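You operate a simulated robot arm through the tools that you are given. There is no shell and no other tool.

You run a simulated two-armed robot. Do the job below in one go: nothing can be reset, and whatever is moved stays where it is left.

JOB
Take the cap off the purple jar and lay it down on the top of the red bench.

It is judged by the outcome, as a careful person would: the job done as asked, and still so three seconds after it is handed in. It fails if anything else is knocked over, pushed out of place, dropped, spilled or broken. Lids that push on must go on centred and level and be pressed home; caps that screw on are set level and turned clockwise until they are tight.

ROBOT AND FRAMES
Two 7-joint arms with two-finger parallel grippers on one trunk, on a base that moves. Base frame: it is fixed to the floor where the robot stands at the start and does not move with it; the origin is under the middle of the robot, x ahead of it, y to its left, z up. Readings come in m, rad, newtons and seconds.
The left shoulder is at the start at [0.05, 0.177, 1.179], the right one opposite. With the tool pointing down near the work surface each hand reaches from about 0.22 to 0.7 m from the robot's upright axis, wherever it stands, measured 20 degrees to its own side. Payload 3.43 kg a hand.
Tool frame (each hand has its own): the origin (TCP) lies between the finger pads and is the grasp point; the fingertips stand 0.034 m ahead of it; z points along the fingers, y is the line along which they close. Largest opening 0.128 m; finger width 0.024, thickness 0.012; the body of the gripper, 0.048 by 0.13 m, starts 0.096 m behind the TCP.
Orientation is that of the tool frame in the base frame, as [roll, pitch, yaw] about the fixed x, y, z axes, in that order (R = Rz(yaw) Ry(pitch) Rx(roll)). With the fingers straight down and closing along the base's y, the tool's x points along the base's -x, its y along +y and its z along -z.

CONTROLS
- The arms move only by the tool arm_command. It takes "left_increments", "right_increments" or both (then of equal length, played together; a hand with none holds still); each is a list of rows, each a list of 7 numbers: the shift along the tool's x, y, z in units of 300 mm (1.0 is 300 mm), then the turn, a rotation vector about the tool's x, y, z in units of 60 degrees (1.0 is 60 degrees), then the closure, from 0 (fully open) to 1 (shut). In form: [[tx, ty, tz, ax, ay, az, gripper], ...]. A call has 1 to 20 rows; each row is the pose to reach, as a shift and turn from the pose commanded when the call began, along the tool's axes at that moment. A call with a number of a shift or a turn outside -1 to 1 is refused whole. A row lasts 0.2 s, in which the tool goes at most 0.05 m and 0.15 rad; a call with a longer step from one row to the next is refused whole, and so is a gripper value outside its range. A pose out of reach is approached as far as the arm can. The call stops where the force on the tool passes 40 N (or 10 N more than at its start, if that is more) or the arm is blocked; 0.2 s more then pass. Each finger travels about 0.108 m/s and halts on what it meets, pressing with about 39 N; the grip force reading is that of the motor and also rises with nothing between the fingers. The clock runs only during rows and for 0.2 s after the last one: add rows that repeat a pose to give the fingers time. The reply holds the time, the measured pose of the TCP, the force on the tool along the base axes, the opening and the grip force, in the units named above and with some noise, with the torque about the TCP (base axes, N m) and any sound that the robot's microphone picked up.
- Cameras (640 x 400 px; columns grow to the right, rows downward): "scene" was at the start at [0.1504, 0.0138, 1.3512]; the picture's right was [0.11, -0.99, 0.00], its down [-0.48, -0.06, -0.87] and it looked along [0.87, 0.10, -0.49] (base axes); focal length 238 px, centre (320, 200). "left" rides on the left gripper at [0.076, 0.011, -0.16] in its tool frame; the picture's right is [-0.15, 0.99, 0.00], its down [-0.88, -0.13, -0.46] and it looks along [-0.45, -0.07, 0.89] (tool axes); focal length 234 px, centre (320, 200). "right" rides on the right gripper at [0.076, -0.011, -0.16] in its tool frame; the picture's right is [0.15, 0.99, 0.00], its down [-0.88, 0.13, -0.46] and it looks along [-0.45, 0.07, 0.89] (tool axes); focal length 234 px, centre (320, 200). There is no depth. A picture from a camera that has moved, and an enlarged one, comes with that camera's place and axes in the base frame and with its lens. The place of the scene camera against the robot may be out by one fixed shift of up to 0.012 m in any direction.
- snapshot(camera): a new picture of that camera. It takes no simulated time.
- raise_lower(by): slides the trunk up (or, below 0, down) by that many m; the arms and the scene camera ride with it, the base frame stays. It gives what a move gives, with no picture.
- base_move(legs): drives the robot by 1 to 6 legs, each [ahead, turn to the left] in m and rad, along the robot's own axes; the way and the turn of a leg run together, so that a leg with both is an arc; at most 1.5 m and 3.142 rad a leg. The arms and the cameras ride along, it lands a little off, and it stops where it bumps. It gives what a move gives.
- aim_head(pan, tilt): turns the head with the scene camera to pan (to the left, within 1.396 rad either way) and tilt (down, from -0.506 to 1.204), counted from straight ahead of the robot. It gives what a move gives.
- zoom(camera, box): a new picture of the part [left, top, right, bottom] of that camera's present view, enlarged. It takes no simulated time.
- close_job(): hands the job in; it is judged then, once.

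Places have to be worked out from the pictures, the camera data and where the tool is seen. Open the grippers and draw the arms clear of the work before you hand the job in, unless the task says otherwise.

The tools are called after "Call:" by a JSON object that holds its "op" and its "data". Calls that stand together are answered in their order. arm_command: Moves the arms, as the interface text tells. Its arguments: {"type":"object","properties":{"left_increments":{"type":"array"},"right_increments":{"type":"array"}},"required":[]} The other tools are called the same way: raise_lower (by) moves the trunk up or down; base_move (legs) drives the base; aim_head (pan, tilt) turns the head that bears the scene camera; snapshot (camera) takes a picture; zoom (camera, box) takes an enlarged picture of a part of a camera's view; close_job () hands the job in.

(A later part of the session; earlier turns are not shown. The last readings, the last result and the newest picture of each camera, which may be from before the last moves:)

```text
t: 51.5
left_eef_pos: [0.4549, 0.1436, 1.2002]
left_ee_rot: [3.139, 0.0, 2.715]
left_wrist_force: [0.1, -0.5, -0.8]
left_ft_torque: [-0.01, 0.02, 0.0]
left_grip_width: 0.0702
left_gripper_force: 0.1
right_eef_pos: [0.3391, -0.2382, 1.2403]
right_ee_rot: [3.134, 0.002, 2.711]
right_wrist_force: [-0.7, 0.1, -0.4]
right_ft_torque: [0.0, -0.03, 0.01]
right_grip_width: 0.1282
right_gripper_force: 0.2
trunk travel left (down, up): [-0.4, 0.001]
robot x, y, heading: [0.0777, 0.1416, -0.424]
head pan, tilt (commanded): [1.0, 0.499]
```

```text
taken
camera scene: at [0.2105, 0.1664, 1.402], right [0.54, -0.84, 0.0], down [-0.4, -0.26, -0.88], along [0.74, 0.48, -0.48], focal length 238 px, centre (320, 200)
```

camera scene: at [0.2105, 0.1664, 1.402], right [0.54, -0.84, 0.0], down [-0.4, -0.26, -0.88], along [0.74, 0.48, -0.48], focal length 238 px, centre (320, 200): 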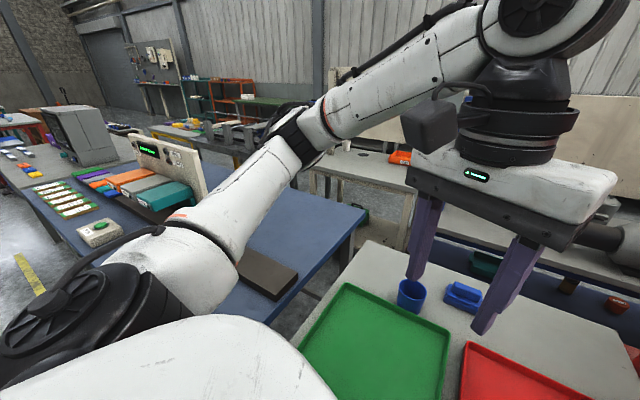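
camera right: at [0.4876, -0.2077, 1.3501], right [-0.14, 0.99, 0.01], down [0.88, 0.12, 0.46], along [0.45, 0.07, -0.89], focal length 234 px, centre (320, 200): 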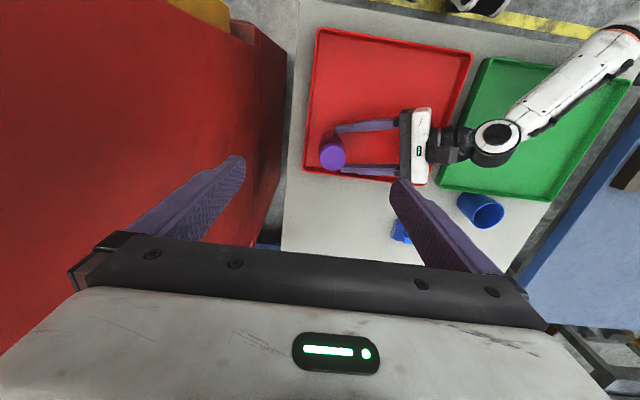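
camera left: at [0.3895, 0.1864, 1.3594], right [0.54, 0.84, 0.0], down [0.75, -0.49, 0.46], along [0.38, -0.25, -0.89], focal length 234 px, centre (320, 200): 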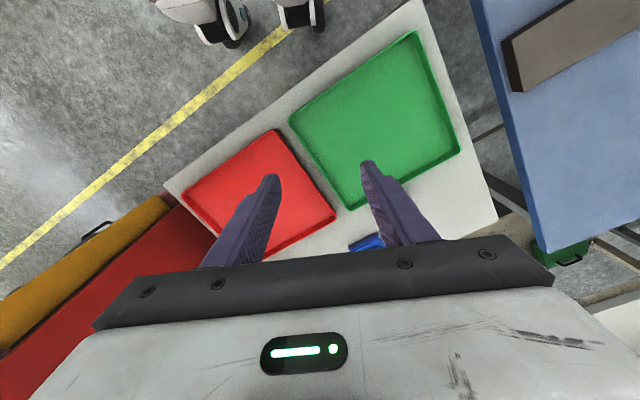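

The elbow is back out to the left. Now I turn the left hand with the opposite roll (camera underneath, fingers azimuth −78°, 38° down), which is only a 73° turn; first half here.

Call:
{"op": "arm_command", "data": {"left_increments": [[-0.033, -0.012, 0.017, 0.0336, -0.0668, 0.0689, 0.453], [-0.066, -0.023, 0.033, 0.0672, -0.1335, 0.1378, 0.453], [-0.0985, -0.035, 0.05, 0.1009, -0.2003, 0.2068, 0.453], [-0.131, -0.047, 0.067, 0.1345, -0.2671, 0.2757, 0.453], [-0.164, -0.058, 0.083, 0.1681, -0.3338, 0.3446, 0.453], [-0.197, -0.07, 0.1, 0.2017, -0.4006, 0.4135, 0.453]]}}

Call:
{"op": "aim_head", "data": {"pan": 0.1, "tilt": 0.8}}

```text
t: 52.9
left_eef_pos: [0.5006, 0.1014, 1.1688]
left_ee_rot: [-3.024, 0.453, 2.299]
left_wrist_force: [-0.2, 0.1, -0.9]
left_ft_torque: [0.0, -0.01, -0.01]
left_grip_width: 0.0702
left_gripper_force: 0.1
right_eef_pos: [0.3386, -0.2368, 1.2394]
right_ee_rot: [3.134, 0.004, 2.711]
right_wrist_force: [0.4, 0.3, 0.1]
right_ft_torque: [0.0, -0.01, 0.01]
right_grip_width: 0.1282
right_gripper_force: 0.1
trunk travel left (down, up): [-0.4, 0.001]
robot x, y, heading: [0.081, 0.1412, -0.421]
head pan, tilt (commanded): [1.0, 0.499]
```

```text
t: 54.1
left_eef_pos: [0.5004, 0.1013, 1.1683]
left_ee_rot: [-3.024, 0.447, 2.301]
left_wrist_force: [-0.3, -0.5, 1.1]
left_ft_torque: [-0.01, 0.01, -0.01]
left_grip_width: 0.0698
left_gripper_force: 0.0
right_eef_pos: [0.3391, -0.2382, 1.2392]
right_ee_rot: [3.133, 0.001, 2.71]
right_wrist_force: [-0.2, -0.2, 0.0]
right_ft_torque: [-0.02, -0.01, -0.02]
right_grip_width: 0.1278
right_gripper_force: 0.0
trunk travel left (down, up): [-0.4, 0.001]
robot x, y, heading: [0.0833, 0.1411, -0.426]
head pan, tilt (commanded): [0.099, 0.799]
```

Tracking is exact. Second half of the turn, moving towards a point above-left of the jar at [0.575, −0.01, 1.05].

Call:
{"op": "arm_command", "data": {"left_increments": [[-0.038, 0.0, 0.092, 0.0336, -0.0668, 0.0689, 0.453], [-0.076, 0.001, 0.184, 0.0672, -0.1335, 0.1378, 0.453], [-0.1135, 0.0015, 0.2755, 0.1009, -0.2003, 0.2068, 0.453], [-0.151, 0.002, 0.367, 0.1345, -0.2671, 0.2757, 0.453], [-0.189, 0.0025, 0.459, 0.1681, -0.3338, 0.3446, 0.453], [-0.227, 0.003, 0.551, 0.2017, -0.4006, 0.4135, 0.453], [-0.227, 0.003, 0.551, 0.2017, -0.4006, 0.4135, 0.453]]}}

Call:
{"op": "snapshot", "data": {"camera": "scene"}}

Call:
{"op": "snapshot", "data": {"camera": "left"}}

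```text
t: 55.7
left_eef_pos: [0.5749, -0.0122, 1.0512]
left_ee_rot: [3.138, 0.906, 1.779]
left_wrist_force: [0.2, -0.3, -0.6]
left_ft_torque: [0.0, 0.02, 0.02]
left_grip_width: 0.0701
left_gripper_force: 0.0
right_eef_pos: [0.3384, -0.238, 1.2391]
right_ee_rot: [3.132, 0.002, 2.711]
right_wrist_force: [0.3, -0.4, -0.1]
right_ft_torque: [0.0, -0.01, 0.01]
right_grip_width: 0.1281
right_gripper_force: 0.2
trunk travel left (down, up): [-0.4, 0.001]
robot x, y, heading: [0.081, 0.1408, -0.425]
head pan, tilt (commanded): [0.099, 0.799]
```

```text
taken
camera scene: at [0.2105, 0.0912, 1.3761], right [-0.32, -0.95, 0.0], down [-0.68, 0.23, -0.7], along [0.66, -0.22, -0.72], focal length 238 px, centre (320, 200)
```

scene: 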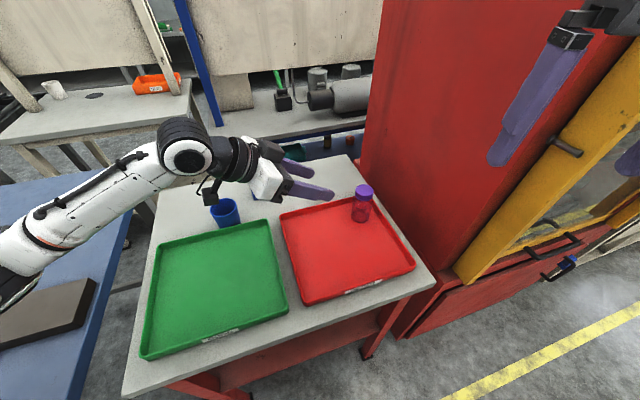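

```text
taken
camera left: at [0.5496, 0.1601, 1.0901], right [0.99, 0.12, 0.12], down [-0.09, -0.21, 0.97], along [0.14, -0.97, -0.19], focal length 234 px, centre (320, 200)
```

left: 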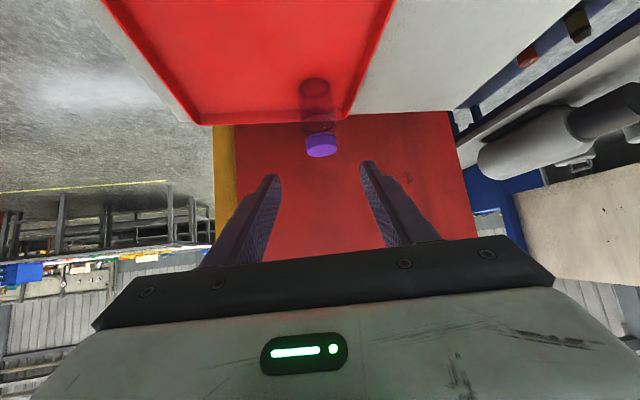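

Now the left arm tracks exactly with its elbow out to the left. I zoom with the left camera (now upside-down) to check the lateral alignment with the jar.

Call:
{"op": "zoom", "data": {"camera": "left", "box": [250, 60, 390, 200]}}

Call:
{"op": "zoom", "data": {"camera": "scene", "box": [270, 140, 430, 260]}}

```text
2.86 times, centred on (320, 130) of left
camera zoom: at [0.5496, 0.1601, 1.0901], right [0.99, 0.12, 0.12], down [-0.09, -0.21, 0.97], along [0.14, -0.97, -0.19], focal length 669 px, centre (320, 400)
```

zoom: 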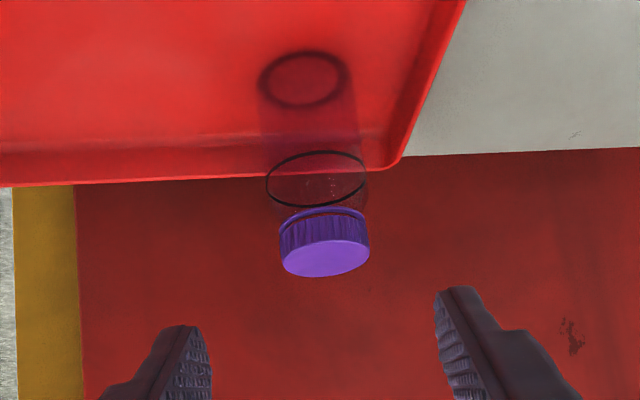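

```text
3.33 times, centred on (350, 200) of scene
camera zoom: at [0.2105, 0.0912, 1.3761], right [-0.32, -0.95, 0.0], down [-0.68, 0.23, -0.7], along [0.66, -0.22, -0.72], focal length 792 px, centre (220, 200)
```

zoom: 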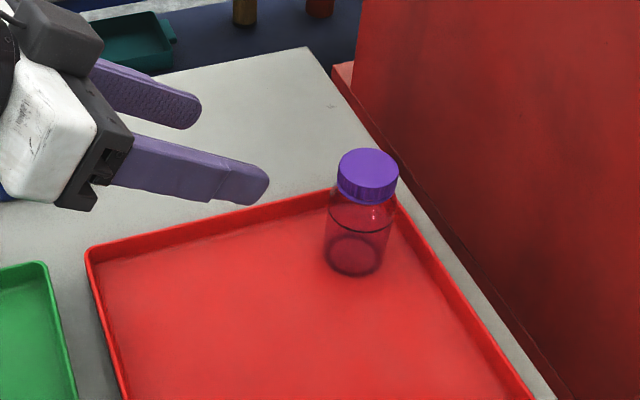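

The jar axis lies within 1 mm of the left gripper's mid-plane. I drop onto the final approach line and advance 110 mm along it, then re-check.

Call:
{"op": "arm_command", "data": {"left_increments": [[0.02, 0, 0.092, 0, 0, 0, 0.453], [0.041, 0, 0.184, 0, 0, 0, 0.453], [0.061, 0, 0.275, 0, 0, 0, 0.453], [0.081, 0, 0.367, 0, 0, 0, 0.453], [0.081, 0, 0.367, 0, 0, 0, 0.453]]}}

Call:
{"op": "zoom", "data": {"camera": "left", "box": [230, 0, 410, 200]}}

Call:
{"op": "zoom", "data": {"camera": "scene", "box": [270, 140, 430, 260]}}

```text
t: 56.9
left_eef_pos: [0.5894, -0.0802, 0.9641]
left_ee_rot: [3.139, 0.906, 1.78]
left_wrist_force: [-1.0, 0.0, 0.6]
left_ft_torque: [-0.02, 0.02, -0.03]
left_grip_width: 0.0701
left_gripper_force: 0.1
right_eef_pos: [0.3388, -0.2377, 1.2392]
right_ee_rot: [3.135, 0.003, 2.709]
right_wrist_force: [0.6, -0.6, -0.6]
right_ft_torque: [0.01, -0.03, -0.02]
right_grip_width: 0.128
right_gripper_force: 0.1
trunk travel left (down, up): [-0.4, 0.001]
robot x, y, heading: [0.0806, 0.1425, -0.425]
head pan, tilt (commanded): [0.099, 0.799]
```

```text
2.00 times, centred on (320, 100) of left
camera zoom: at [0.5646, 0.0904, 1.0038], right [0.99, 0.12, 0.12], down [-0.09, -0.21, 0.97], along [0.14, -0.97, -0.19], focal length 468 px, centre (320, 400)
```

zoom: 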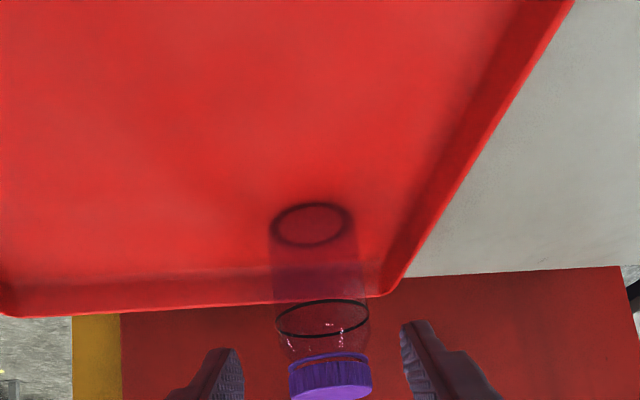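

```text
3.33 times, centred on (350, 200) of scene
camera zoom: at [0.2106, 0.0913, 1.3761], right [-0.32, -0.95, 0.0], down [-0.68, 0.23, -0.7], along [0.66, -0.22, -0.72], focal length 792 px, centre (220, 200)
```

zoom: 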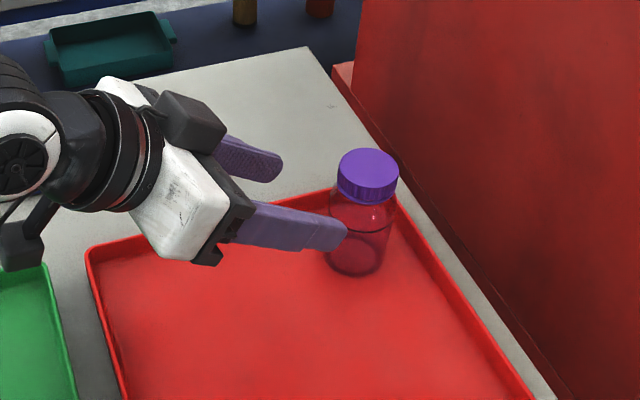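

Exact tracking and the fingers are about to straddle the jar centrally. I advance the last 100 mm along the fingers.

Call:
{"op": "arm_command", "data": {"left_increments": [[0, 0, 0.07, 0, 0, 0, 0.453], [0, 0, 0.14, 0, 0, 0, 0.453], [0, 0, 0.21, 0, 0, 0, 0.453], [0, 0, 0.275, 0, 0, 0, 0.453], [0, 0, 0.333, 0, 0, 0, 0.453], [0, 0, 0.333, 0, 0, 0, 0.453]]}}

Call:
{"op": "zoom", "data": {"camera": "left", "box": [230, 100, 410, 300]}}

Call:
{"op": "zoom", "data": {"camera": "scene", "box": [290, 150, 410, 240]}}

```text
t: 58.3
left_eef_pos: [0.6057, -0.1573, 0.9018]
left_ee_rot: [3.14, 0.905, 1.778]
left_wrist_force: [-0.3, 0.1, 0.0]
left_ft_torque: [0.01, -0.03, 0.01]
left_grip_width: 0.0699
left_gripper_force: 0.0
right_eef_pos: [0.3386, -0.2374, 1.2392]
right_ee_rot: [3.133, 0.0, 2.711]
right_wrist_force: [0.7, -0.2, 0.1]
right_ft_torque: [-0.04, 0.0, 0.02]
right_grip_width: 0.1279
right_gripper_force: 0.0
trunk travel left (down, up): [-0.4, 0.001]
robot x, y, heading: [0.0776, 0.1412, -0.427]
head pan, tilt (commanded): [0.099, 0.799]
```

```text
2.00 times, centred on (320, 200) of left
camera zoom: at [0.5812, 0.0138, 0.9408], right [0.99, 0.12, 0.12], down [-0.09, -0.21, 0.97], along [0.14, -0.97, -0.19], focal length 468 px, centre (320, 200)
```

zoom: 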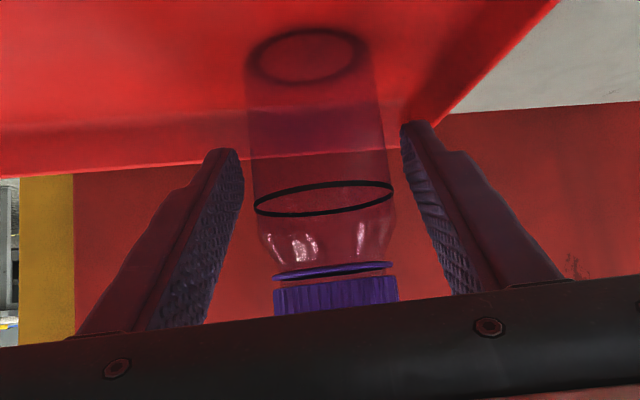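

```text
4.44 times, centred on (350, 195) of scene
camera zoom: at [0.2107, 0.0913, 1.3761], right [-0.32, -0.95, 0.0], down [-0.68, 0.23, -0.7], along [0.66, -0.22, -0.72], focal length 1057 px, centre (187, 222)
```

zoom: 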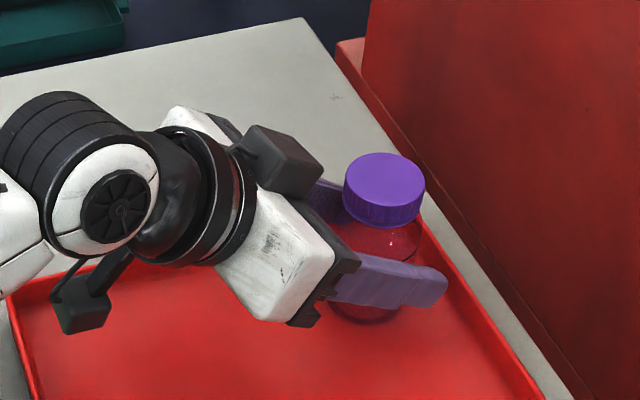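

The jar is centred between the left fingers; I lower 6 mm so that the pads sit on the straight body just below the shoulder, then close the left gripper slowly on it.

Call:
{"op": "arm_command", "data": {"left_increments": [[0.008, 0, 0.006, 0, 0, 0, 0.453], [0.0157, 0, 0.0123, 0, 0, 0, 0.453], [0.0157, 0, 0.0123, 0, 0, 0, 0.453]]}}

Call:
{"op": "arm_command", "data": {"left_increments": [[0, 0, 0, 0, 0, 0, 0.48], [0, 0, 0, 0, 0, 0, 0.51], [0, 0, 0, 0, 0, 0, 0.54], [0, 0, 0, 0, 0, 0, 0.57], [0, 0, 0, 0, 0, 0, 0.6], [0, 0, 0, 0, 0, 0, 0.65], [0, 0, 0, 0, 0, 0, 0.7], [0, 0, 0, 0, 0, 0, 0.7]]}}

Call:
{"op": "zoom", "data": {"camera": "left", "box": [230, 100, 410, 300]}}

Call:
{"op": "zoom", "data": {"camera": "scene", "box": [290, 150, 410, 240]}}

```text
t: 59.1
left_eef_pos: [0.6073, -0.1574, 0.897]
left_ee_rot: [3.14, 0.905, 1.781]
left_wrist_force: [0.5, 0.8, -0.2]
left_ft_torque: [-0.03, -0.02, -0.03]
left_grip_width: 0.0701
left_gripper_force: 0.1
right_eef_pos: [0.3392, -0.2389, 1.2404]
right_ee_rot: [3.134, 0.002, 2.711]
right_wrist_force: [0.5, 0.5, 0.0]
right_ft_torque: [0.0, 0.0, -0.02]
right_grip_width: 0.1282
right_gripper_force: 0.1
trunk travel left (down, up): [-0.4, 0.001]
robot x, y, heading: [0.0786, 0.1387, -0.423]
head pan, tilt (commanded): [0.099, 0.799]
```

```text
t: 60.9
left_eef_pos: [0.6074, -0.1571, 0.8956]
left_ee_rot: [3.139, 0.907, 1.781]
left_wrist_force: [-0.5, -0.6, 0.8]
left_ft_torque: [-0.01, 0.01, -0.01]
left_grip_width: 0.0526
left_gripper_force: 38.8
right_eef_pos: [0.3389, -0.2377, 1.2396]
right_ee_rot: [3.134, 0.002, 2.711]
right_wrist_force: [0.6, -0.7, 0.0]
right_ft_torque: [-0.03, 0.01, 0.03]
right_grip_width: 0.1281
right_gripper_force: 0.1
trunk travel left (down, up): [-0.4, 0.001]
robot x, y, heading: [0.0797, 0.1412, -0.42]
head pan, tilt (commanded): [0.099, 0.799]
```

```text
2.00 times, centred on (320, 200) of left
camera zoom: at [0.5813, 0.0137, 0.9347], right [0.99, 0.12, 0.12], down [-0.09, -0.21, 0.97], along [0.14, -0.97, -0.19], focal length 468 px, centre (320, 200)
```

zoom: 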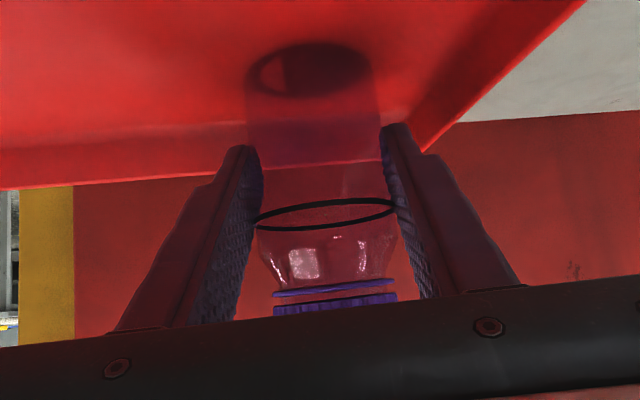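

```text
4.44 times, centred on (350, 195) of scene
camera zoom: at [0.2106, 0.0911, 1.3761], right [-0.32, -0.95, 0.0], down [-0.68, 0.23, -0.7], along [0.66, -0.22, -0.72], focal length 1057 px, centre (187, 222)
```

zoom: 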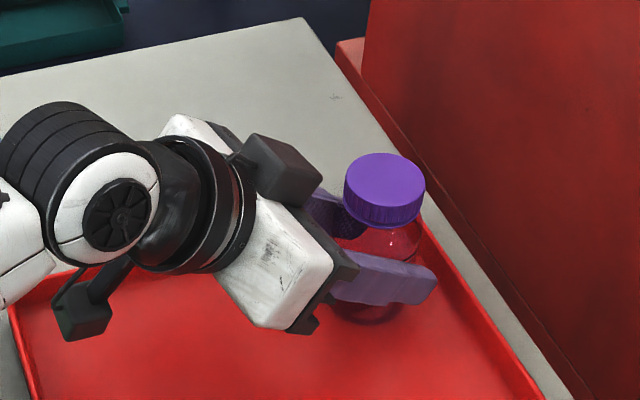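

The left hand holds the jar firmly (grip width 52.6 mm, 38.8 N) and it hasn't moved. Now I bring the right hand towards the space above the cap, turning it clockwise by 55° first so that there is counter-clockwise travel available for unscrewing.

Call:
{"op": "arm_command", "data": {"right_increments": [[-0.062, 0.046, 0.033, 0, 0, 0.1146, 0.1], [-0.124, 0.092, 0.067, 0, 0, 0.2293, 0.2], [-0.186, 0.138, 0.1, 0, 0, 0.3439, 0.3], [-0.2475, 0.1835, 0.1335, 0, 0, 0.4585, 0.414], [-0.309, 0.229, 0.167, 0, 0, 0.5731, 0.414], [-0.371, 0.275, 0.2, 0, 0, 0.6878, 0.414], [-0.433, 0.321, 0.234, 0, 0, 0.8024, 0.414], [-0.495, 0.367, 0.267, 0, 0, 0.917, 0.414]]}}

Call:
{"op": "snapshot", "data": {"camera": "scene"}}

Call:
{"op": "snapshot", "data": {"camera": "right"}}

```text
t: 62.7
left_eef_pos: [0.606, -0.1574, 0.8958]
left_ee_rot: [3.139, 0.905, 1.78]
left_wrist_force: [0.5, 0.0, 0.9]
left_ft_torque: [0.04, -0.01, 0.01]
left_grip_width: 0.0526
left_gripper_force: 38.3
right_eef_pos: [0.5201, -0.1997, 1.16]
right_ee_rot: [3.136, -0.004, 1.747]
right_wrist_force: [0.5, 0.4, 0.5]
right_ft_torque: [0.05, -0.02, 0.02]
right_grip_width: 0.075
right_gripper_force: 0.0
trunk travel left (down, up): [-0.4, 0.001]
robot x, y, heading: [0.0787, 0.1397, -0.425]
head pan, tilt (commanded): [0.099, 0.799]
```

```text
taken
camera scene: at [0.211, 0.0914, 1.376], right [-0.32, -0.95, 0.0], down [-0.68, 0.23, -0.7], along [0.66, -0.22, -0.72], focal length 238 px, centre (320, 200)
```

scene: 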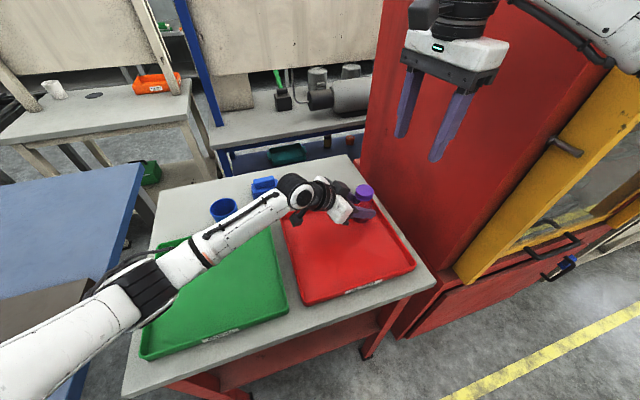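

```text
taken
camera right: at [0.4944, -0.128, 1.3207], right [0.95, 0.32, 0.01], down [0.28, -0.85, 0.45], along [0.15, -0.43, -0.89], focal length 234 px, centre (320, 200)
```

right: 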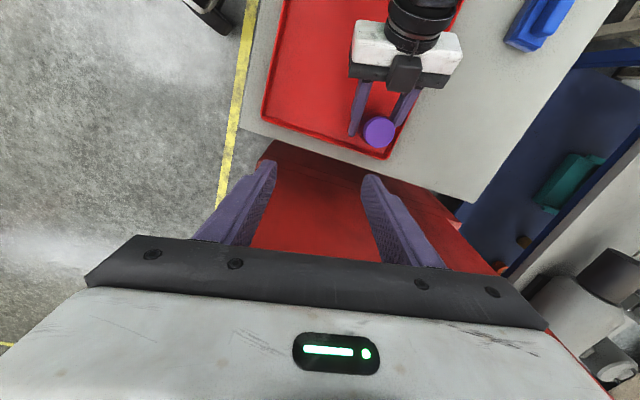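

Good top view: the cap sits in front of the left gripper's dark sensor box, so there must be care about clearance there. I zoom in for the cap centre and box position.

Call:
{"op": "zoom", "data": {"camera": "right", "box": [320, 40, 440, 160]}}

Call:
{"op": "zoom", "data": {"camera": "scene", "box": [290, 150, 410, 240]}}

```text
3.33 times, centred on (380, 100) of right
camera zoom: at [0.4944, -0.128, 1.3207], right [0.95, 0.32, 0.01], down [0.28, -0.85, 0.45], along [0.15, -0.43, -0.89], focal length 781 px, centre (120, 533)
```

zoom: 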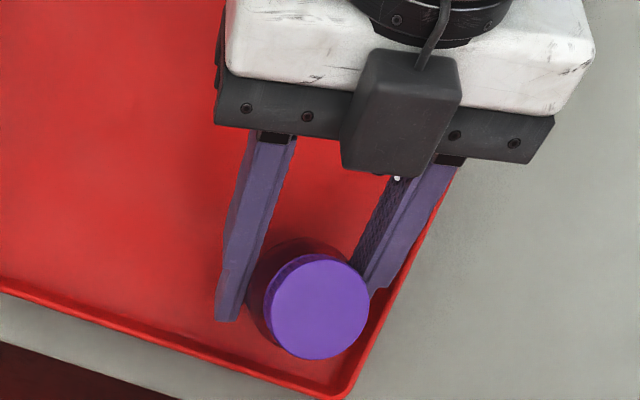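

```text
4.44 times, centred on (350, 195) of scene
camera zoom: at [0.211, 0.0914, 1.376], right [-0.32, -0.95, 0.0], down [-0.68, 0.23, -0.7], along [0.66, -0.22, -0.72], focal length 1057 px, centre (187, 222)
```

zoom: 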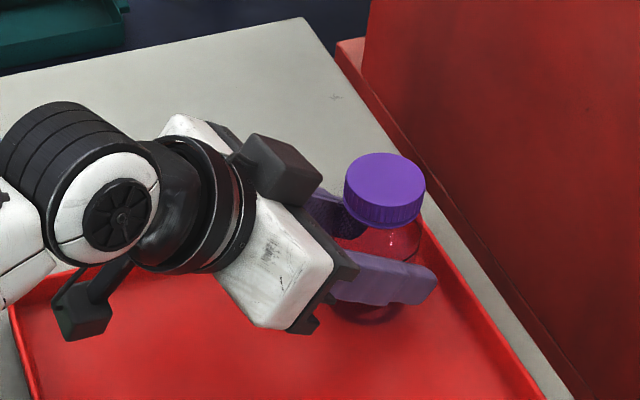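

The cap centre from the right camera is again (0.608, −0.165), and the left gripper's sensor box starts ~58 mm from the jar axis, which leaves room. I move the right hand directly above the cap at z 1.05 while turning another 50° clockwise.

Call:
{"op": "arm_command", "data": {"right_increments": [[0.009, 0.044, 0.053, 0, 0, 0.119, 0.414], [0.018, 0.087, 0.105, 0, 0, 0.238, 0.414], [0.027, 0.131, 0.158, 0, 0, 0.357, 0.414], [0.036, 0.175, 0.211, 0, 0, 0.476, 0.414], [0.045, 0.219, 0.264, 0, 0, 0.595, 0.414], [0.054, 0.262, 0.316, 0, 0, 0.714, 0.414], [0.063, 0.306, 0.369, 0, 0, 0.833, 0.414], [0.063, 0.306, 0.369, 0, 0, 0.833, 0.414]]}}

Call:
{"op": "snapshot", "data": {"camera": "scene"}}

Call:
{"op": "snapshot", "data": {"camera": "right"}}

Call:
{"op": "snapshot", "data": {"camera": "left"}}

```text
t: 64.5
left_eef_pos: [0.6075, -0.1581, 0.8958]
left_ee_rot: [3.14, 0.907, 1.779]
left_wrist_force: [-0.3, -0.8, 0.5]
left_ft_torque: [-0.03, 0.04, -0.01]
left_grip_width: 0.0526
left_gripper_force: 39.3
right_eef_pos: [0.6089, -0.1647, 1.0506]
right_ee_rot: [-3.14, -0.008, 0.875]
right_wrist_force: [-0.4, 0.7, -0.1]
right_ft_torque: [0.01, -0.03, 0.02]
right_grip_width: 0.075
right_gripper_force: 0.1
trunk travel left (down, up): [-0.4, 0.001]
robot x, y, heading: [0.0798, 0.1413, -0.424]
head pan, tilt (commanded): [0.099, 0.799]
```

```text
taken
camera scene: at [0.2106, 0.0911, 1.3761], right [-0.32, -0.95, 0.0], down [-0.68, 0.23, -0.7], along [0.66, -0.22, -0.72], focal length 238 px, centre (320, 200)
```

scene: 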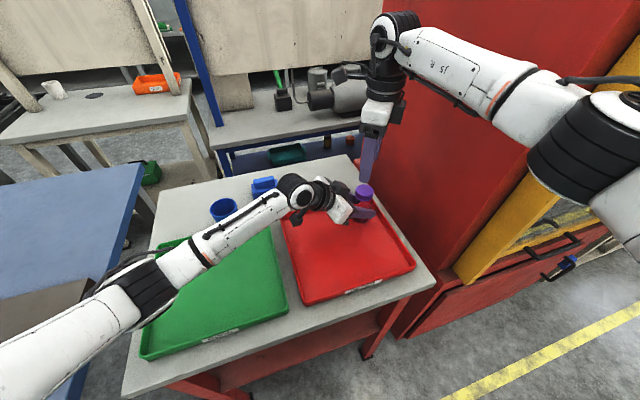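

```text
taken
camera right: at [0.646, -0.1006, 1.2113], right [0.85, -0.52, 0.0], down [-0.47, -0.76, 0.45], along [-0.23, -0.38, -0.89], focal length 234 px, centre (320, 200)
```

right: 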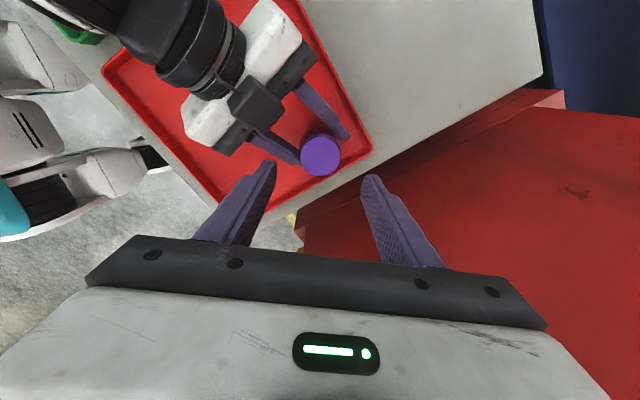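

```text
taken
camera left: at [0.5813, 0.0137, 0.9346], right [0.99, 0.12, 0.12], down [-0.09, -0.21, 0.97], along [0.14, -0.97, -0.19], focal length 234 px, centre (320, 200)
```

left: 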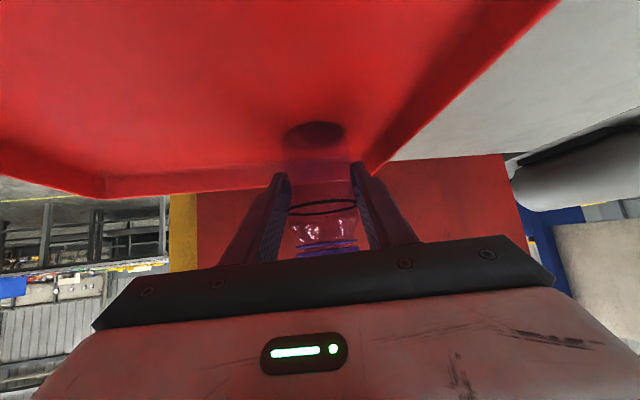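

The right hand is centred above the cap with its closing line at −40°. I zoom to verify the centring before descending.

Call:
{"op": "zoom", "data": {"camera": "right", "box": [240, 80, 400, 200]}}

Call:
{"op": "zoom", "data": {"camera": "scene", "box": [290, 80, 430, 240]}}

```text
3.33 times, centred on (320, 140) of right
camera zoom: at [0.646, -0.1006, 1.2113], right [0.85, -0.52, 0.0], down [-0.47, -0.76, 0.45], along [-0.23, -0.38, -0.89], focal length 781 px, centre (320, 400)
```

zoom: 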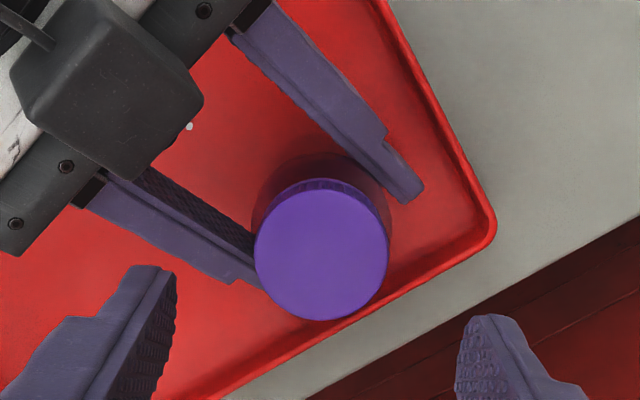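

```text
2.50 times, centred on (360, 160) of scene
camera zoom: at [0.2106, 0.0911, 1.3761], right [-0.32, -0.95, 0.0], down [-0.68, 0.23, -0.7], along [0.66, -0.22, -0.72], focal length 594 px, centre (220, 300)
```

zoom: 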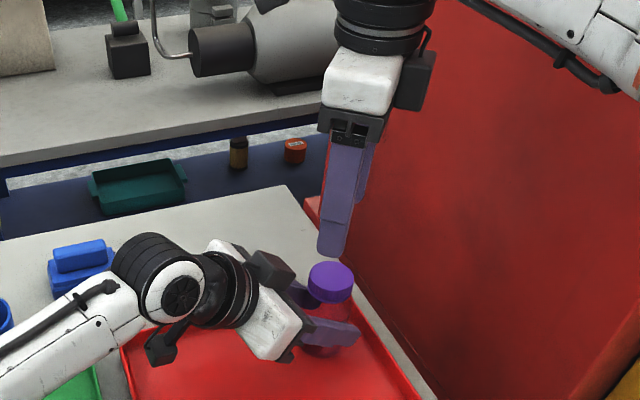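

The cap is within ~1.5 mm of the right gripper's axis. I descend to z ≈ 0.964 so that the fingertips cover the cap's side, watching force.

Call:
{"op": "arm_command", "data": {"right_increments": [[-0.002, 0, 0.06, 0, 0, 0, 0.414], [-0.004, 0, 0.12, 0, 0, 0, 0.414], [-0.004, 0, 0.18, 0, 0, 0, 0.414], [-0.004, 0, 0.24, 0, 0, 0, 0.414], [-0.004, 0, 0.289, 0, 0, 0, 0.414], [-0.004, 0, 0.289, 0, 0, 0, 0.414]]}}

Call:
{"op": "zoom", "data": {"camera": "right", "box": [220, 80, 420, 240]}}

Call:
{"op": "zoom", "data": {"camera": "scene", "box": [300, 110, 420, 230]}}

Call:
{"op": "snapshot", "data": {"camera": "left"}}

```text
t: 65.9
left_eef_pos: [0.6054, -0.1556, 0.8923]
left_ee_rot: [-3.14, 0.898, 1.78]
left_wrist_force: [-4.6, 2.0, -11.5]
left_ft_torque: [-0.49, -0.55, 0.0]
left_grip_width: 0.0528
left_gripper_force: 39.2
right_eef_pos: [0.607, -0.1644, 0.9645]
right_ee_rot: [3.14, -0.01, 0.877]
right_wrist_force: [3.3, -1.8, 13.8]
right_ft_torque: [0.32, 0.33, -0.02]
right_grip_width: 0.0721
right_gripper_force: 0.1
trunk travel left (down, up): [-0.4, 0.001]
robot x, y, heading: [0.0823, 0.1422, -0.421]
head pan, tilt (commanded): [0.099, 0.799]
```

```text
2.50 times, centred on (320, 160) of right
camera zoom: at [0.6452, -0.1014, 1.1262], right [0.85, -0.52, 0.0], down [-0.47, -0.76, 0.45], along [-0.23, -0.38, -0.89], focal length 585 px, centre (320, 300)
```

zoom: 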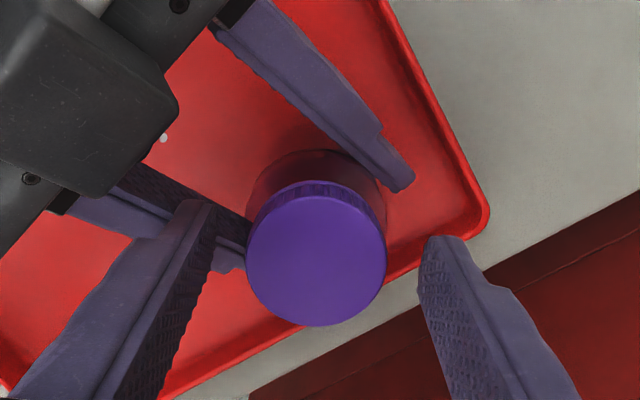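

```text
3.33 times, centred on (360, 170) of scene
camera zoom: at [0.2105, 0.0912, 1.376], right [-0.32, -0.95, 0.0], down [-0.68, 0.23, -0.7], along [0.66, -0.22, -0.72], focal length 792 px, centre (187, 300)
```

zoom: 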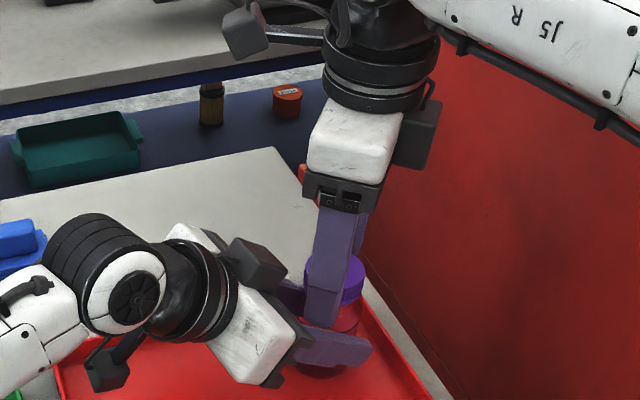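

```text
taken
camera left: at [0.5803, 0.0148, 0.9323], right [0.99, 0.12, 0.11], down [-0.09, -0.22, 0.97], along [0.14, -0.97, -0.2], focal length 234 px, centre (320, 200)
```

left: 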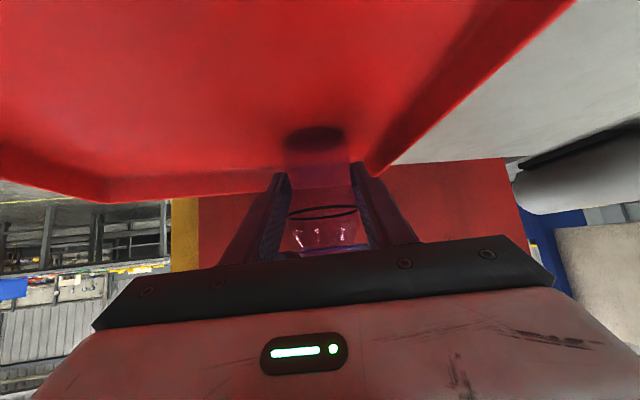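

The right fingertip is touching the left hand's near finger (14 N). I raise the right hand 6 mm at once and narrow its opening to 60 mm to clear it.

Call:
{"op": "arm_command", "data": {"right_increments": [[0, 0, -0.01, 0, 0, 0, 0.414], [0, 0, -0.02, 0, 0, 0, 0.414], [0, 0, -0.022, 0, 0, 0, 0.45], [0, 0, -0.022, 0, 0, 0, 0.5], [0, 0, -0.022, 0, 0, 0, 0.53]]}}

Call:
{"op": "zoom", "data": {"camera": "right", "box": [220, 80, 420, 240]}}

Call:
{"op": "zoom", "data": {"camera": "scene", "box": [330, 150, 400, 220]}}

```text
t: 67.1
left_eef_pos: [0.6075, -0.1576, 0.8966]
left_ee_rot: [3.138, 0.908, 1.782]
left_wrist_force: [0.7, -0.4, -1.1]
left_ft_torque: [0.02, 0.01, -0.02]
left_grip_width: 0.0529
left_gripper_force: 38.1
right_eef_pos: [0.6055, -0.164, 0.9705]
right_ee_rot: [-3.139, -0.008, 0.877]
right_wrist_force: [-0.7, 0.3, 0.1]
right_ft_torque: [0.01, 0.02, 0.02]
right_grip_width: 0.0603
right_gripper_force: 0.1
trunk travel left (down, up): [-0.4, 0.001]
robot x, y, heading: [0.0771, 0.1439, -0.423]
head pan, tilt (commanded): [0.099, 0.799]
```

```text
2.50 times, centred on (320, 160) of right
camera zoom: at [0.6449, -0.1002, 1.1306], right [0.86, -0.52, 0.0], down [-0.46, -0.76, 0.45], along [-0.23, -0.38, -0.89], focal length 585 px, centre (320, 300)
```

zoom: 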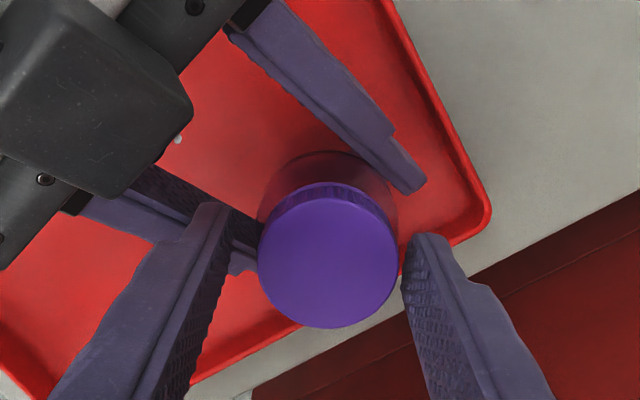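

```text
5.71 times, centred on (365, 185) of scene
camera zoom: at [0.2108, 0.0911, 1.376], right [-0.32, -0.95, 0.0], down [-0.68, 0.23, -0.7], along [0.66, -0.22, -0.72], focal length 1358 px, centre (63, 286)
```

zoom: 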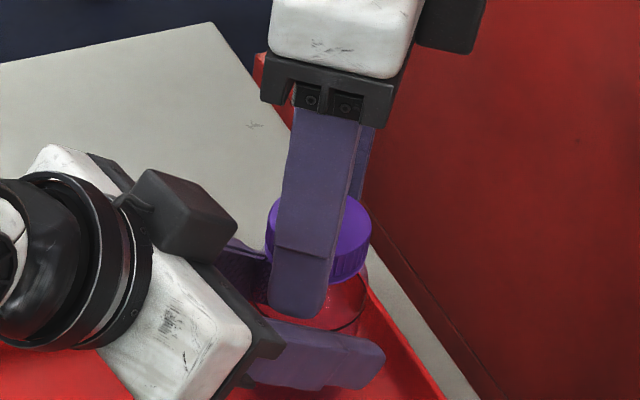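

Forces are back to zero. The cap is ~3 mm off along the closing line, so I shift by 3 mm and then close the right gripper on the cap.

Call:
{"op": "arm_command", "data": {"right_increments": [[0, 0.005, 0, 0, 0, 0, 0.53], [0, 0.01, 0, 0, 0, 0, 0.53], [0, 0.01, 0, 0, 0, 0, 0.56], [0, 0.01, 0, 0, 0, 0, 0.59], [0, 0.01, 0, 0, 0, 0, 0.62], [0, 0.01, 0, 0, 0, 0, 0.65], [0, 0.01, 0, 0, 0, 0, 0.7], [0, 0.01, 0, 0, 0, 0, 0.75], [0, 0.01, 0, 0, 0, 0, 0.75]]}}

Call:
{"op": "zoom", "data": {"camera": "right", "box": [220, 80, 420, 240]}}

Call:
{"op": "zoom", "data": {"camera": "scene", "box": [330, 150, 400, 220]}}

```text
t: 69.1
left_eef_pos: [0.6072, -0.157, 0.8949]
left_ee_rot: [3.139, 0.906, 1.781]
left_wrist_force: [9.4, -7.7, -3.1]
left_ft_torque: [0.42, 0.49, 0.06]
left_grip_width: 0.0527
left_gripper_force: 38.9
right_eef_pos: [0.6087, -0.1657, 0.9693]
right_ee_rot: [-3.139, -0.01, 0.879]
right_wrist_force: [-9.7, 7.9, 2.5]
right_ft_torque: [0.26, 0.29, -0.01]
right_grip_width: 0.0433
right_gripper_force: 39.7
trunk travel left (down, up): [-0.4, 0.001]
robot x, y, heading: [0.082, 0.1397, -0.422]
head pan, tilt (commanded): [0.099, 0.799]
```

```text
2.50 times, centred on (320, 160) of right
camera zoom: at [0.6473, -0.1018, 1.1309], right [0.86, -0.52, 0.0], down [-0.46, -0.77, 0.45], along [-0.23, -0.38, -0.89], focal length 585 px, centre (320, 300)
```

zoom: 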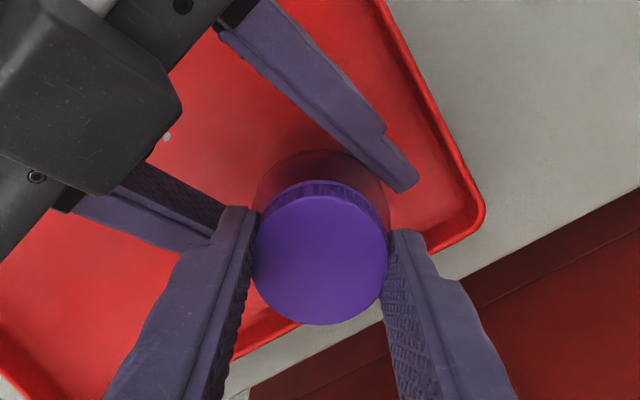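

```text
5.71 times, centred on (365, 185) of scene
camera zoom: at [0.2108, 0.0911, 1.376], right [-0.32, -0.95, 0.0], down [-0.68, 0.23, -0.7], along [0.66, -0.22, -0.72], focal length 1358 px, centre (63, 286)
```

zoom: 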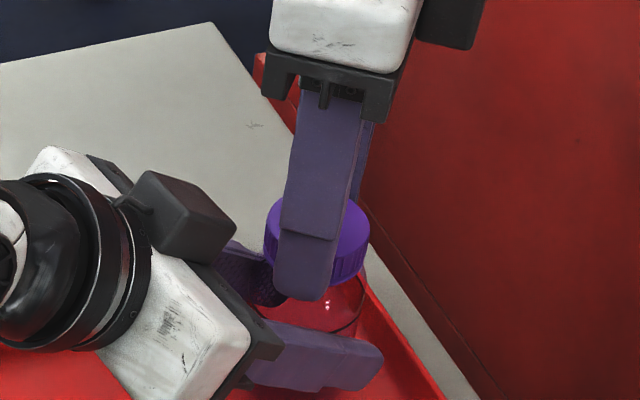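

The cap is gripped (43 mm, 39.7 N) with a 12 N side load, which I relieve by a 1.5 mm shift back. Then I turn the cap counter-clockwise (about −tool z) by 60° as a first unscrewing stroke, watching torque.

Call:
{"op": "arm_command", "data": {"right_increments": [[0, -0.003, 0, 0, 0, 0, 0.75], [0, -0.005, 0, 0, 0, 0, 0.75], [0, -0.005, 0, 0, 0, -0.1, 0.75], [0, -0.005, 0, 0, 0, -0.2, 0.75], [0, -0.005, 0, 0, 0, -0.3, 0.75]]}}

Call:
{"op": "zoom", "data": {"camera": "right", "box": [220, 80, 420, 240]}}

Call:
{"op": "zoom", "data": {"camera": "scene", "box": [330, 150, 400, 220]}}

Call:
{"op": "zoom", "data": {"camera": "left", "box": [230, 100, 410, 300]}}

```text
t: 70.3
left_eef_pos: [0.6071, -0.1591, 0.8953]
left_ee_rot: [3.14, 0.907, 1.78]
left_wrist_force: [6.9, -5.3, -1.6]
left_ft_torque: [0.13, 0.21, 0.06]
left_grip_width: 0.0527
left_gripper_force: 38.6
right_eef_pos: [0.6089, -0.1661, 0.97]
right_ee_rot: [3.139, -0.008, 1.194]
right_wrist_force: [-7.2, 5.4, 1.2]
right_ft_torque: [0.31, 0.3, -0.01]
right_grip_width: 0.0435
right_gripper_force: 39.1
trunk travel left (down, up): [-0.4, 0.001]
robot x, y, heading: [0.0806, 0.1464, -0.425]
head pan, tilt (commanded): [0.099, 0.799]
```

```text
2.50 times, centred on (320, 160) of right
camera zoom: at [0.6239, -0.0925, 1.1308], right [0.97, -0.23, 0.0], down [-0.21, -0.87, 0.45], along [-0.1, -0.44, -0.89], focal length 585 px, centre (320, 300)
```

zoom: 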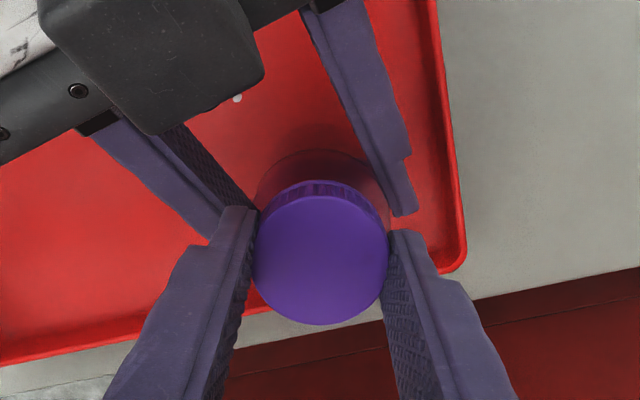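

```text
5.71 times, centred on (365, 185) of scene
camera zoom: at [0.2108, 0.0911, 1.376], right [-0.32, -0.95, 0.0], down [-0.68, 0.23, -0.7], along [0.66, -0.22, -0.72], focal length 1358 px, centre (63, 286)
```

zoom: 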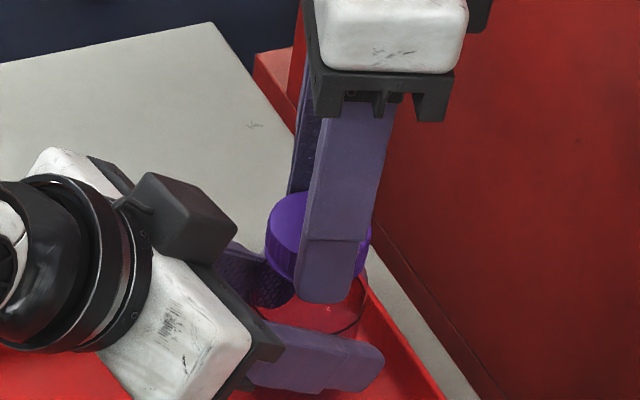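

```text
2.00 times, centred on (320, 200) of left
camera zoom: at [0.5813, 0.0137, 0.9345], right [0.99, 0.12, 0.12], down [-0.09, -0.21, 0.97], along [0.14, -0.97, -0.19], focal length 468 px, centre (320, 200)
```

zoom: 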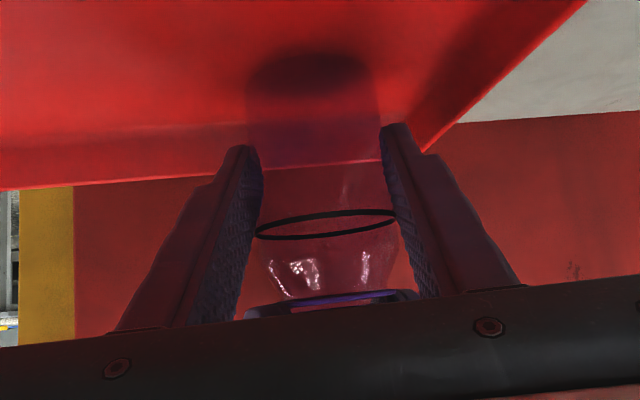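

Turned 18° with practically no torque and the jar stays held, so the cap is turning easily. I relieve the remaining side load (≈9 N) and continue counter-clockwise another 54°.

Call:
{"op": "arm_command", "data": {"right_increments": [[0.002, -0.006, 0, 0, 0, 0, 0.75], [0.003, -0.011, 0, 0, 0, 0, 0.75], [0.003, -0.011, 0, 0, 0, -0.12, 0.75], [0.003, -0.011, 0, 0, 0, -0.24, 0.75], [0.003, -0.011, -0.001, 0, 0, -0.36, 0.75], [0.003, -0.011, -0.001, 0, 0, -0.48, 0.75], [0.003, -0.011, -0.001, 0, 0, -0.6, 0.75], [0.003, -0.011, -0.002, 0, 0, -0.72, 0.75], [0.003, -0.011, -0.002, 0, 0, -0.84, 0.75], [0.003, -0.011, -0.002, 0, 0, -0.9, 0.75]]}}

Call:
{"op": "zoom", "data": {"camera": "right", "box": [220, 80, 420, 240]}}

Call:
{"op": "zoom", "data": {"camera": "scene", "box": [330, 150, 400, 220]}}

Call:
{"op": "zoom", "data": {"camera": "left", "box": [230, 100, 410, 300]}}

```text
t: 72.5
left_eef_pos: [0.6056, -0.1592, 0.8956]
left_ee_rot: [3.139, 0.905, 1.778]
left_wrist_force: [-17.7, 13.1, 2.7]
left_ft_torque: [-0.48, -1.03, -0.12]
left_grip_width: 0.0528
left_gripper_force: 39.0
right_eef_pos: [0.6071, -0.1645, 0.9702]
right_ee_rot: [3.132, 0.004, 2.135]
right_wrist_force: [17.4, -13.7, -2.8]
right_ft_torque: [-0.46, -0.25, 0.01]
right_grip_width: 0.0432
right_gripper_force: 39.5
trunk travel left (down, up): [-0.4, 0.001]
robot x, y, heading: [0.0791, 0.1422, -0.423]
head pan, tilt (commanded): [0.099, 0.799]
```

```text
2.50 times, centred on (320, 160) of right
camera zoom: at [0.554, -0.1077, 1.1308], right [0.76, 0.65, 0.01], down [0.58, -0.67, 0.46], along [0.31, -0.34, -0.89], focal length 585 px, centre (320, 300)
```

zoom: 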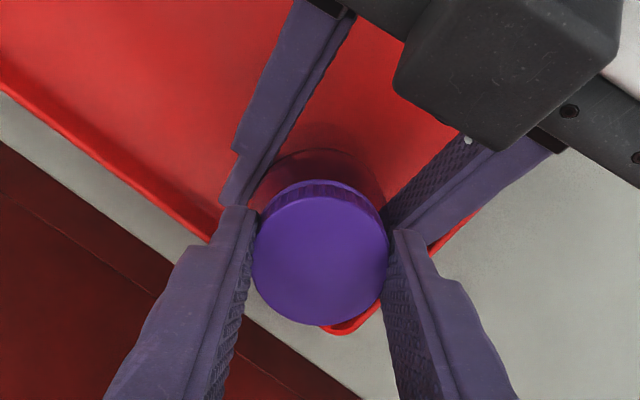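

```text
5.71 times, centred on (365, 185) of scene
camera zoom: at [0.2107, 0.0911, 1.376], right [-0.32, -0.95, 0.0], down [-0.68, 0.23, -0.7], along [0.66, -0.22, -0.72], focal length 1358 px, centre (63, 286)
```

zoom: 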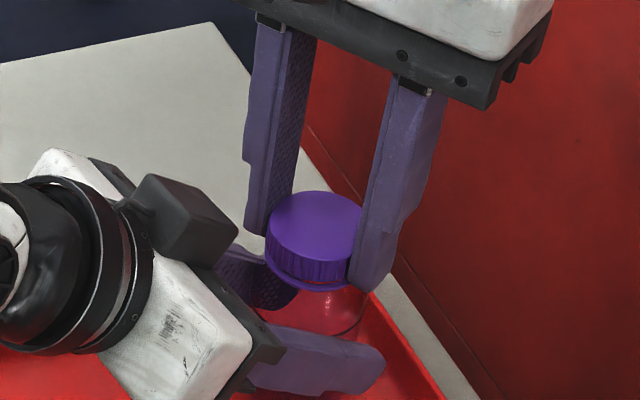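

```text
2.00 times, centred on (320, 200) of left
camera zoom: at [0.5808, 0.0136, 0.9342], right [0.99, 0.12, 0.12], down [-0.09, -0.21, 0.97], along [0.14, -0.97, -0.2], focal length 468 px, centre (320, 200)
```

zoom: 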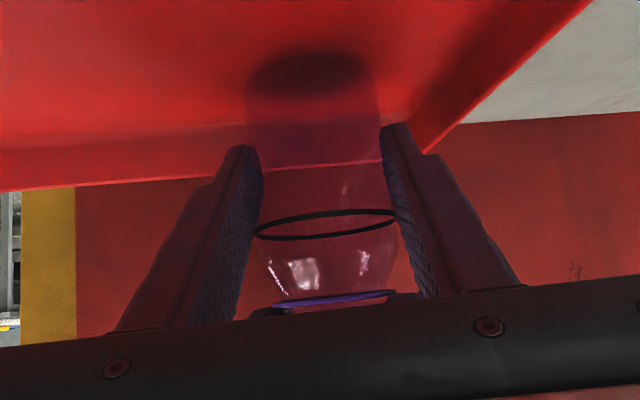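

Another 54° done with no resisting torque; my correction overshot (22 N the other way), so I shift back ~2.4 mm and continue 60° counter-clockwise.

Call:
{"op": "arm_command", "data": {"right_increments": [[-0.004, 0.001, 0, 0, 0, 0, 0.75], [-0.0077, 0.0027, 0, 0, 0, 0, 0.75], [-0.0077, 0.0027, 0, 0, 0, -0.125, 0.75], [-0.0077, 0.0027, 0, 0, 0, -0.25, 0.75], [-0.0077, 0.0027, 0, 0, 0, -0.375, 0.75], [-0.0077, 0.0027, 0, 0, 0, -0.5, 0.75], [-0.0077, 0.0027, 0, 0, 0, -0.625, 0.75], [-0.0077, 0.0027, 0, 0, 0, -0.75, 0.75], [-0.0077, 0.0027, 0, 0, 0, -0.875, 0.75], [-0.0077, 0.0027, 0, 0, 0, -1.0, 0.75]]}}

Call:
{"op": "zoom", "data": {"camera": "scene", "box": [330, 150, 400, 220]}}

Call:
{"op": "zoom", "data": {"camera": "left", "box": [230, 100, 410, 300]}}

```text
t: 74.7
left_eef_pos: [0.6077, -0.1566, 0.8954]
left_ee_rot: [3.138, 0.904, 1.779]
left_wrist_force: [-7.7, 2.7, -3.6]
left_ft_torque: [0.16, -0.94, -0.03]
left_grip_width: 0.0526
left_gripper_force: 38.7
right_eef_pos: [0.607, -0.1645, 0.9704]
right_ee_rot: [3.135, 0.007, -3.097]
right_wrist_force: [7.8, -3.2, 3.1]
right_ft_torque: [-0.31, 0.35, 0.0]
right_grip_width: 0.0436
right_gripper_force: 39.0
trunk travel left (down, up): [-0.4, 0.001]
robot x, y, heading: [0.0796, 0.1394, -0.425]
head pan, tilt (commanded): [0.099, 0.799]
```

```text
5.71 times, centred on (365, 185) of scene
camera zoom: at [0.2108, 0.0911, 1.376], right [-0.32, -0.95, 0.0], down [-0.68, 0.23, -0.7], along [0.66, -0.22, -0.72], focal length 1358 px, centre (63, 286)
```

zoom: 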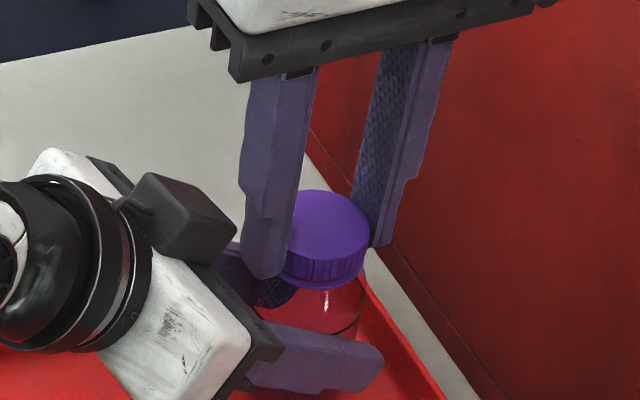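

```text
2.00 times, centred on (320, 200) of left
camera zoom: at [0.5814, 0.0138, 0.9343], right [0.99, 0.12, 0.12], down [-0.09, -0.21, 0.97], along [0.14, -0.97, -0.2], focal length 468 px, centre (320, 200)
```

zoom: 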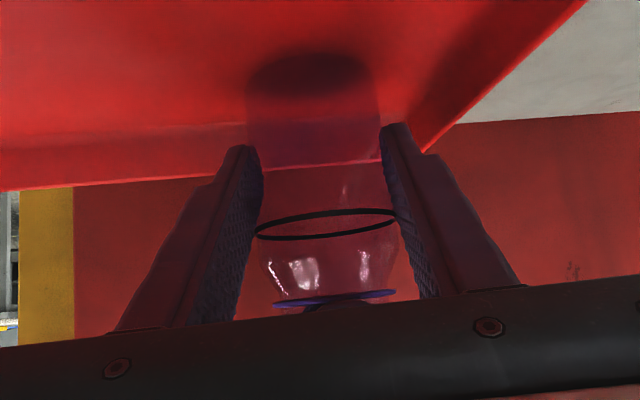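

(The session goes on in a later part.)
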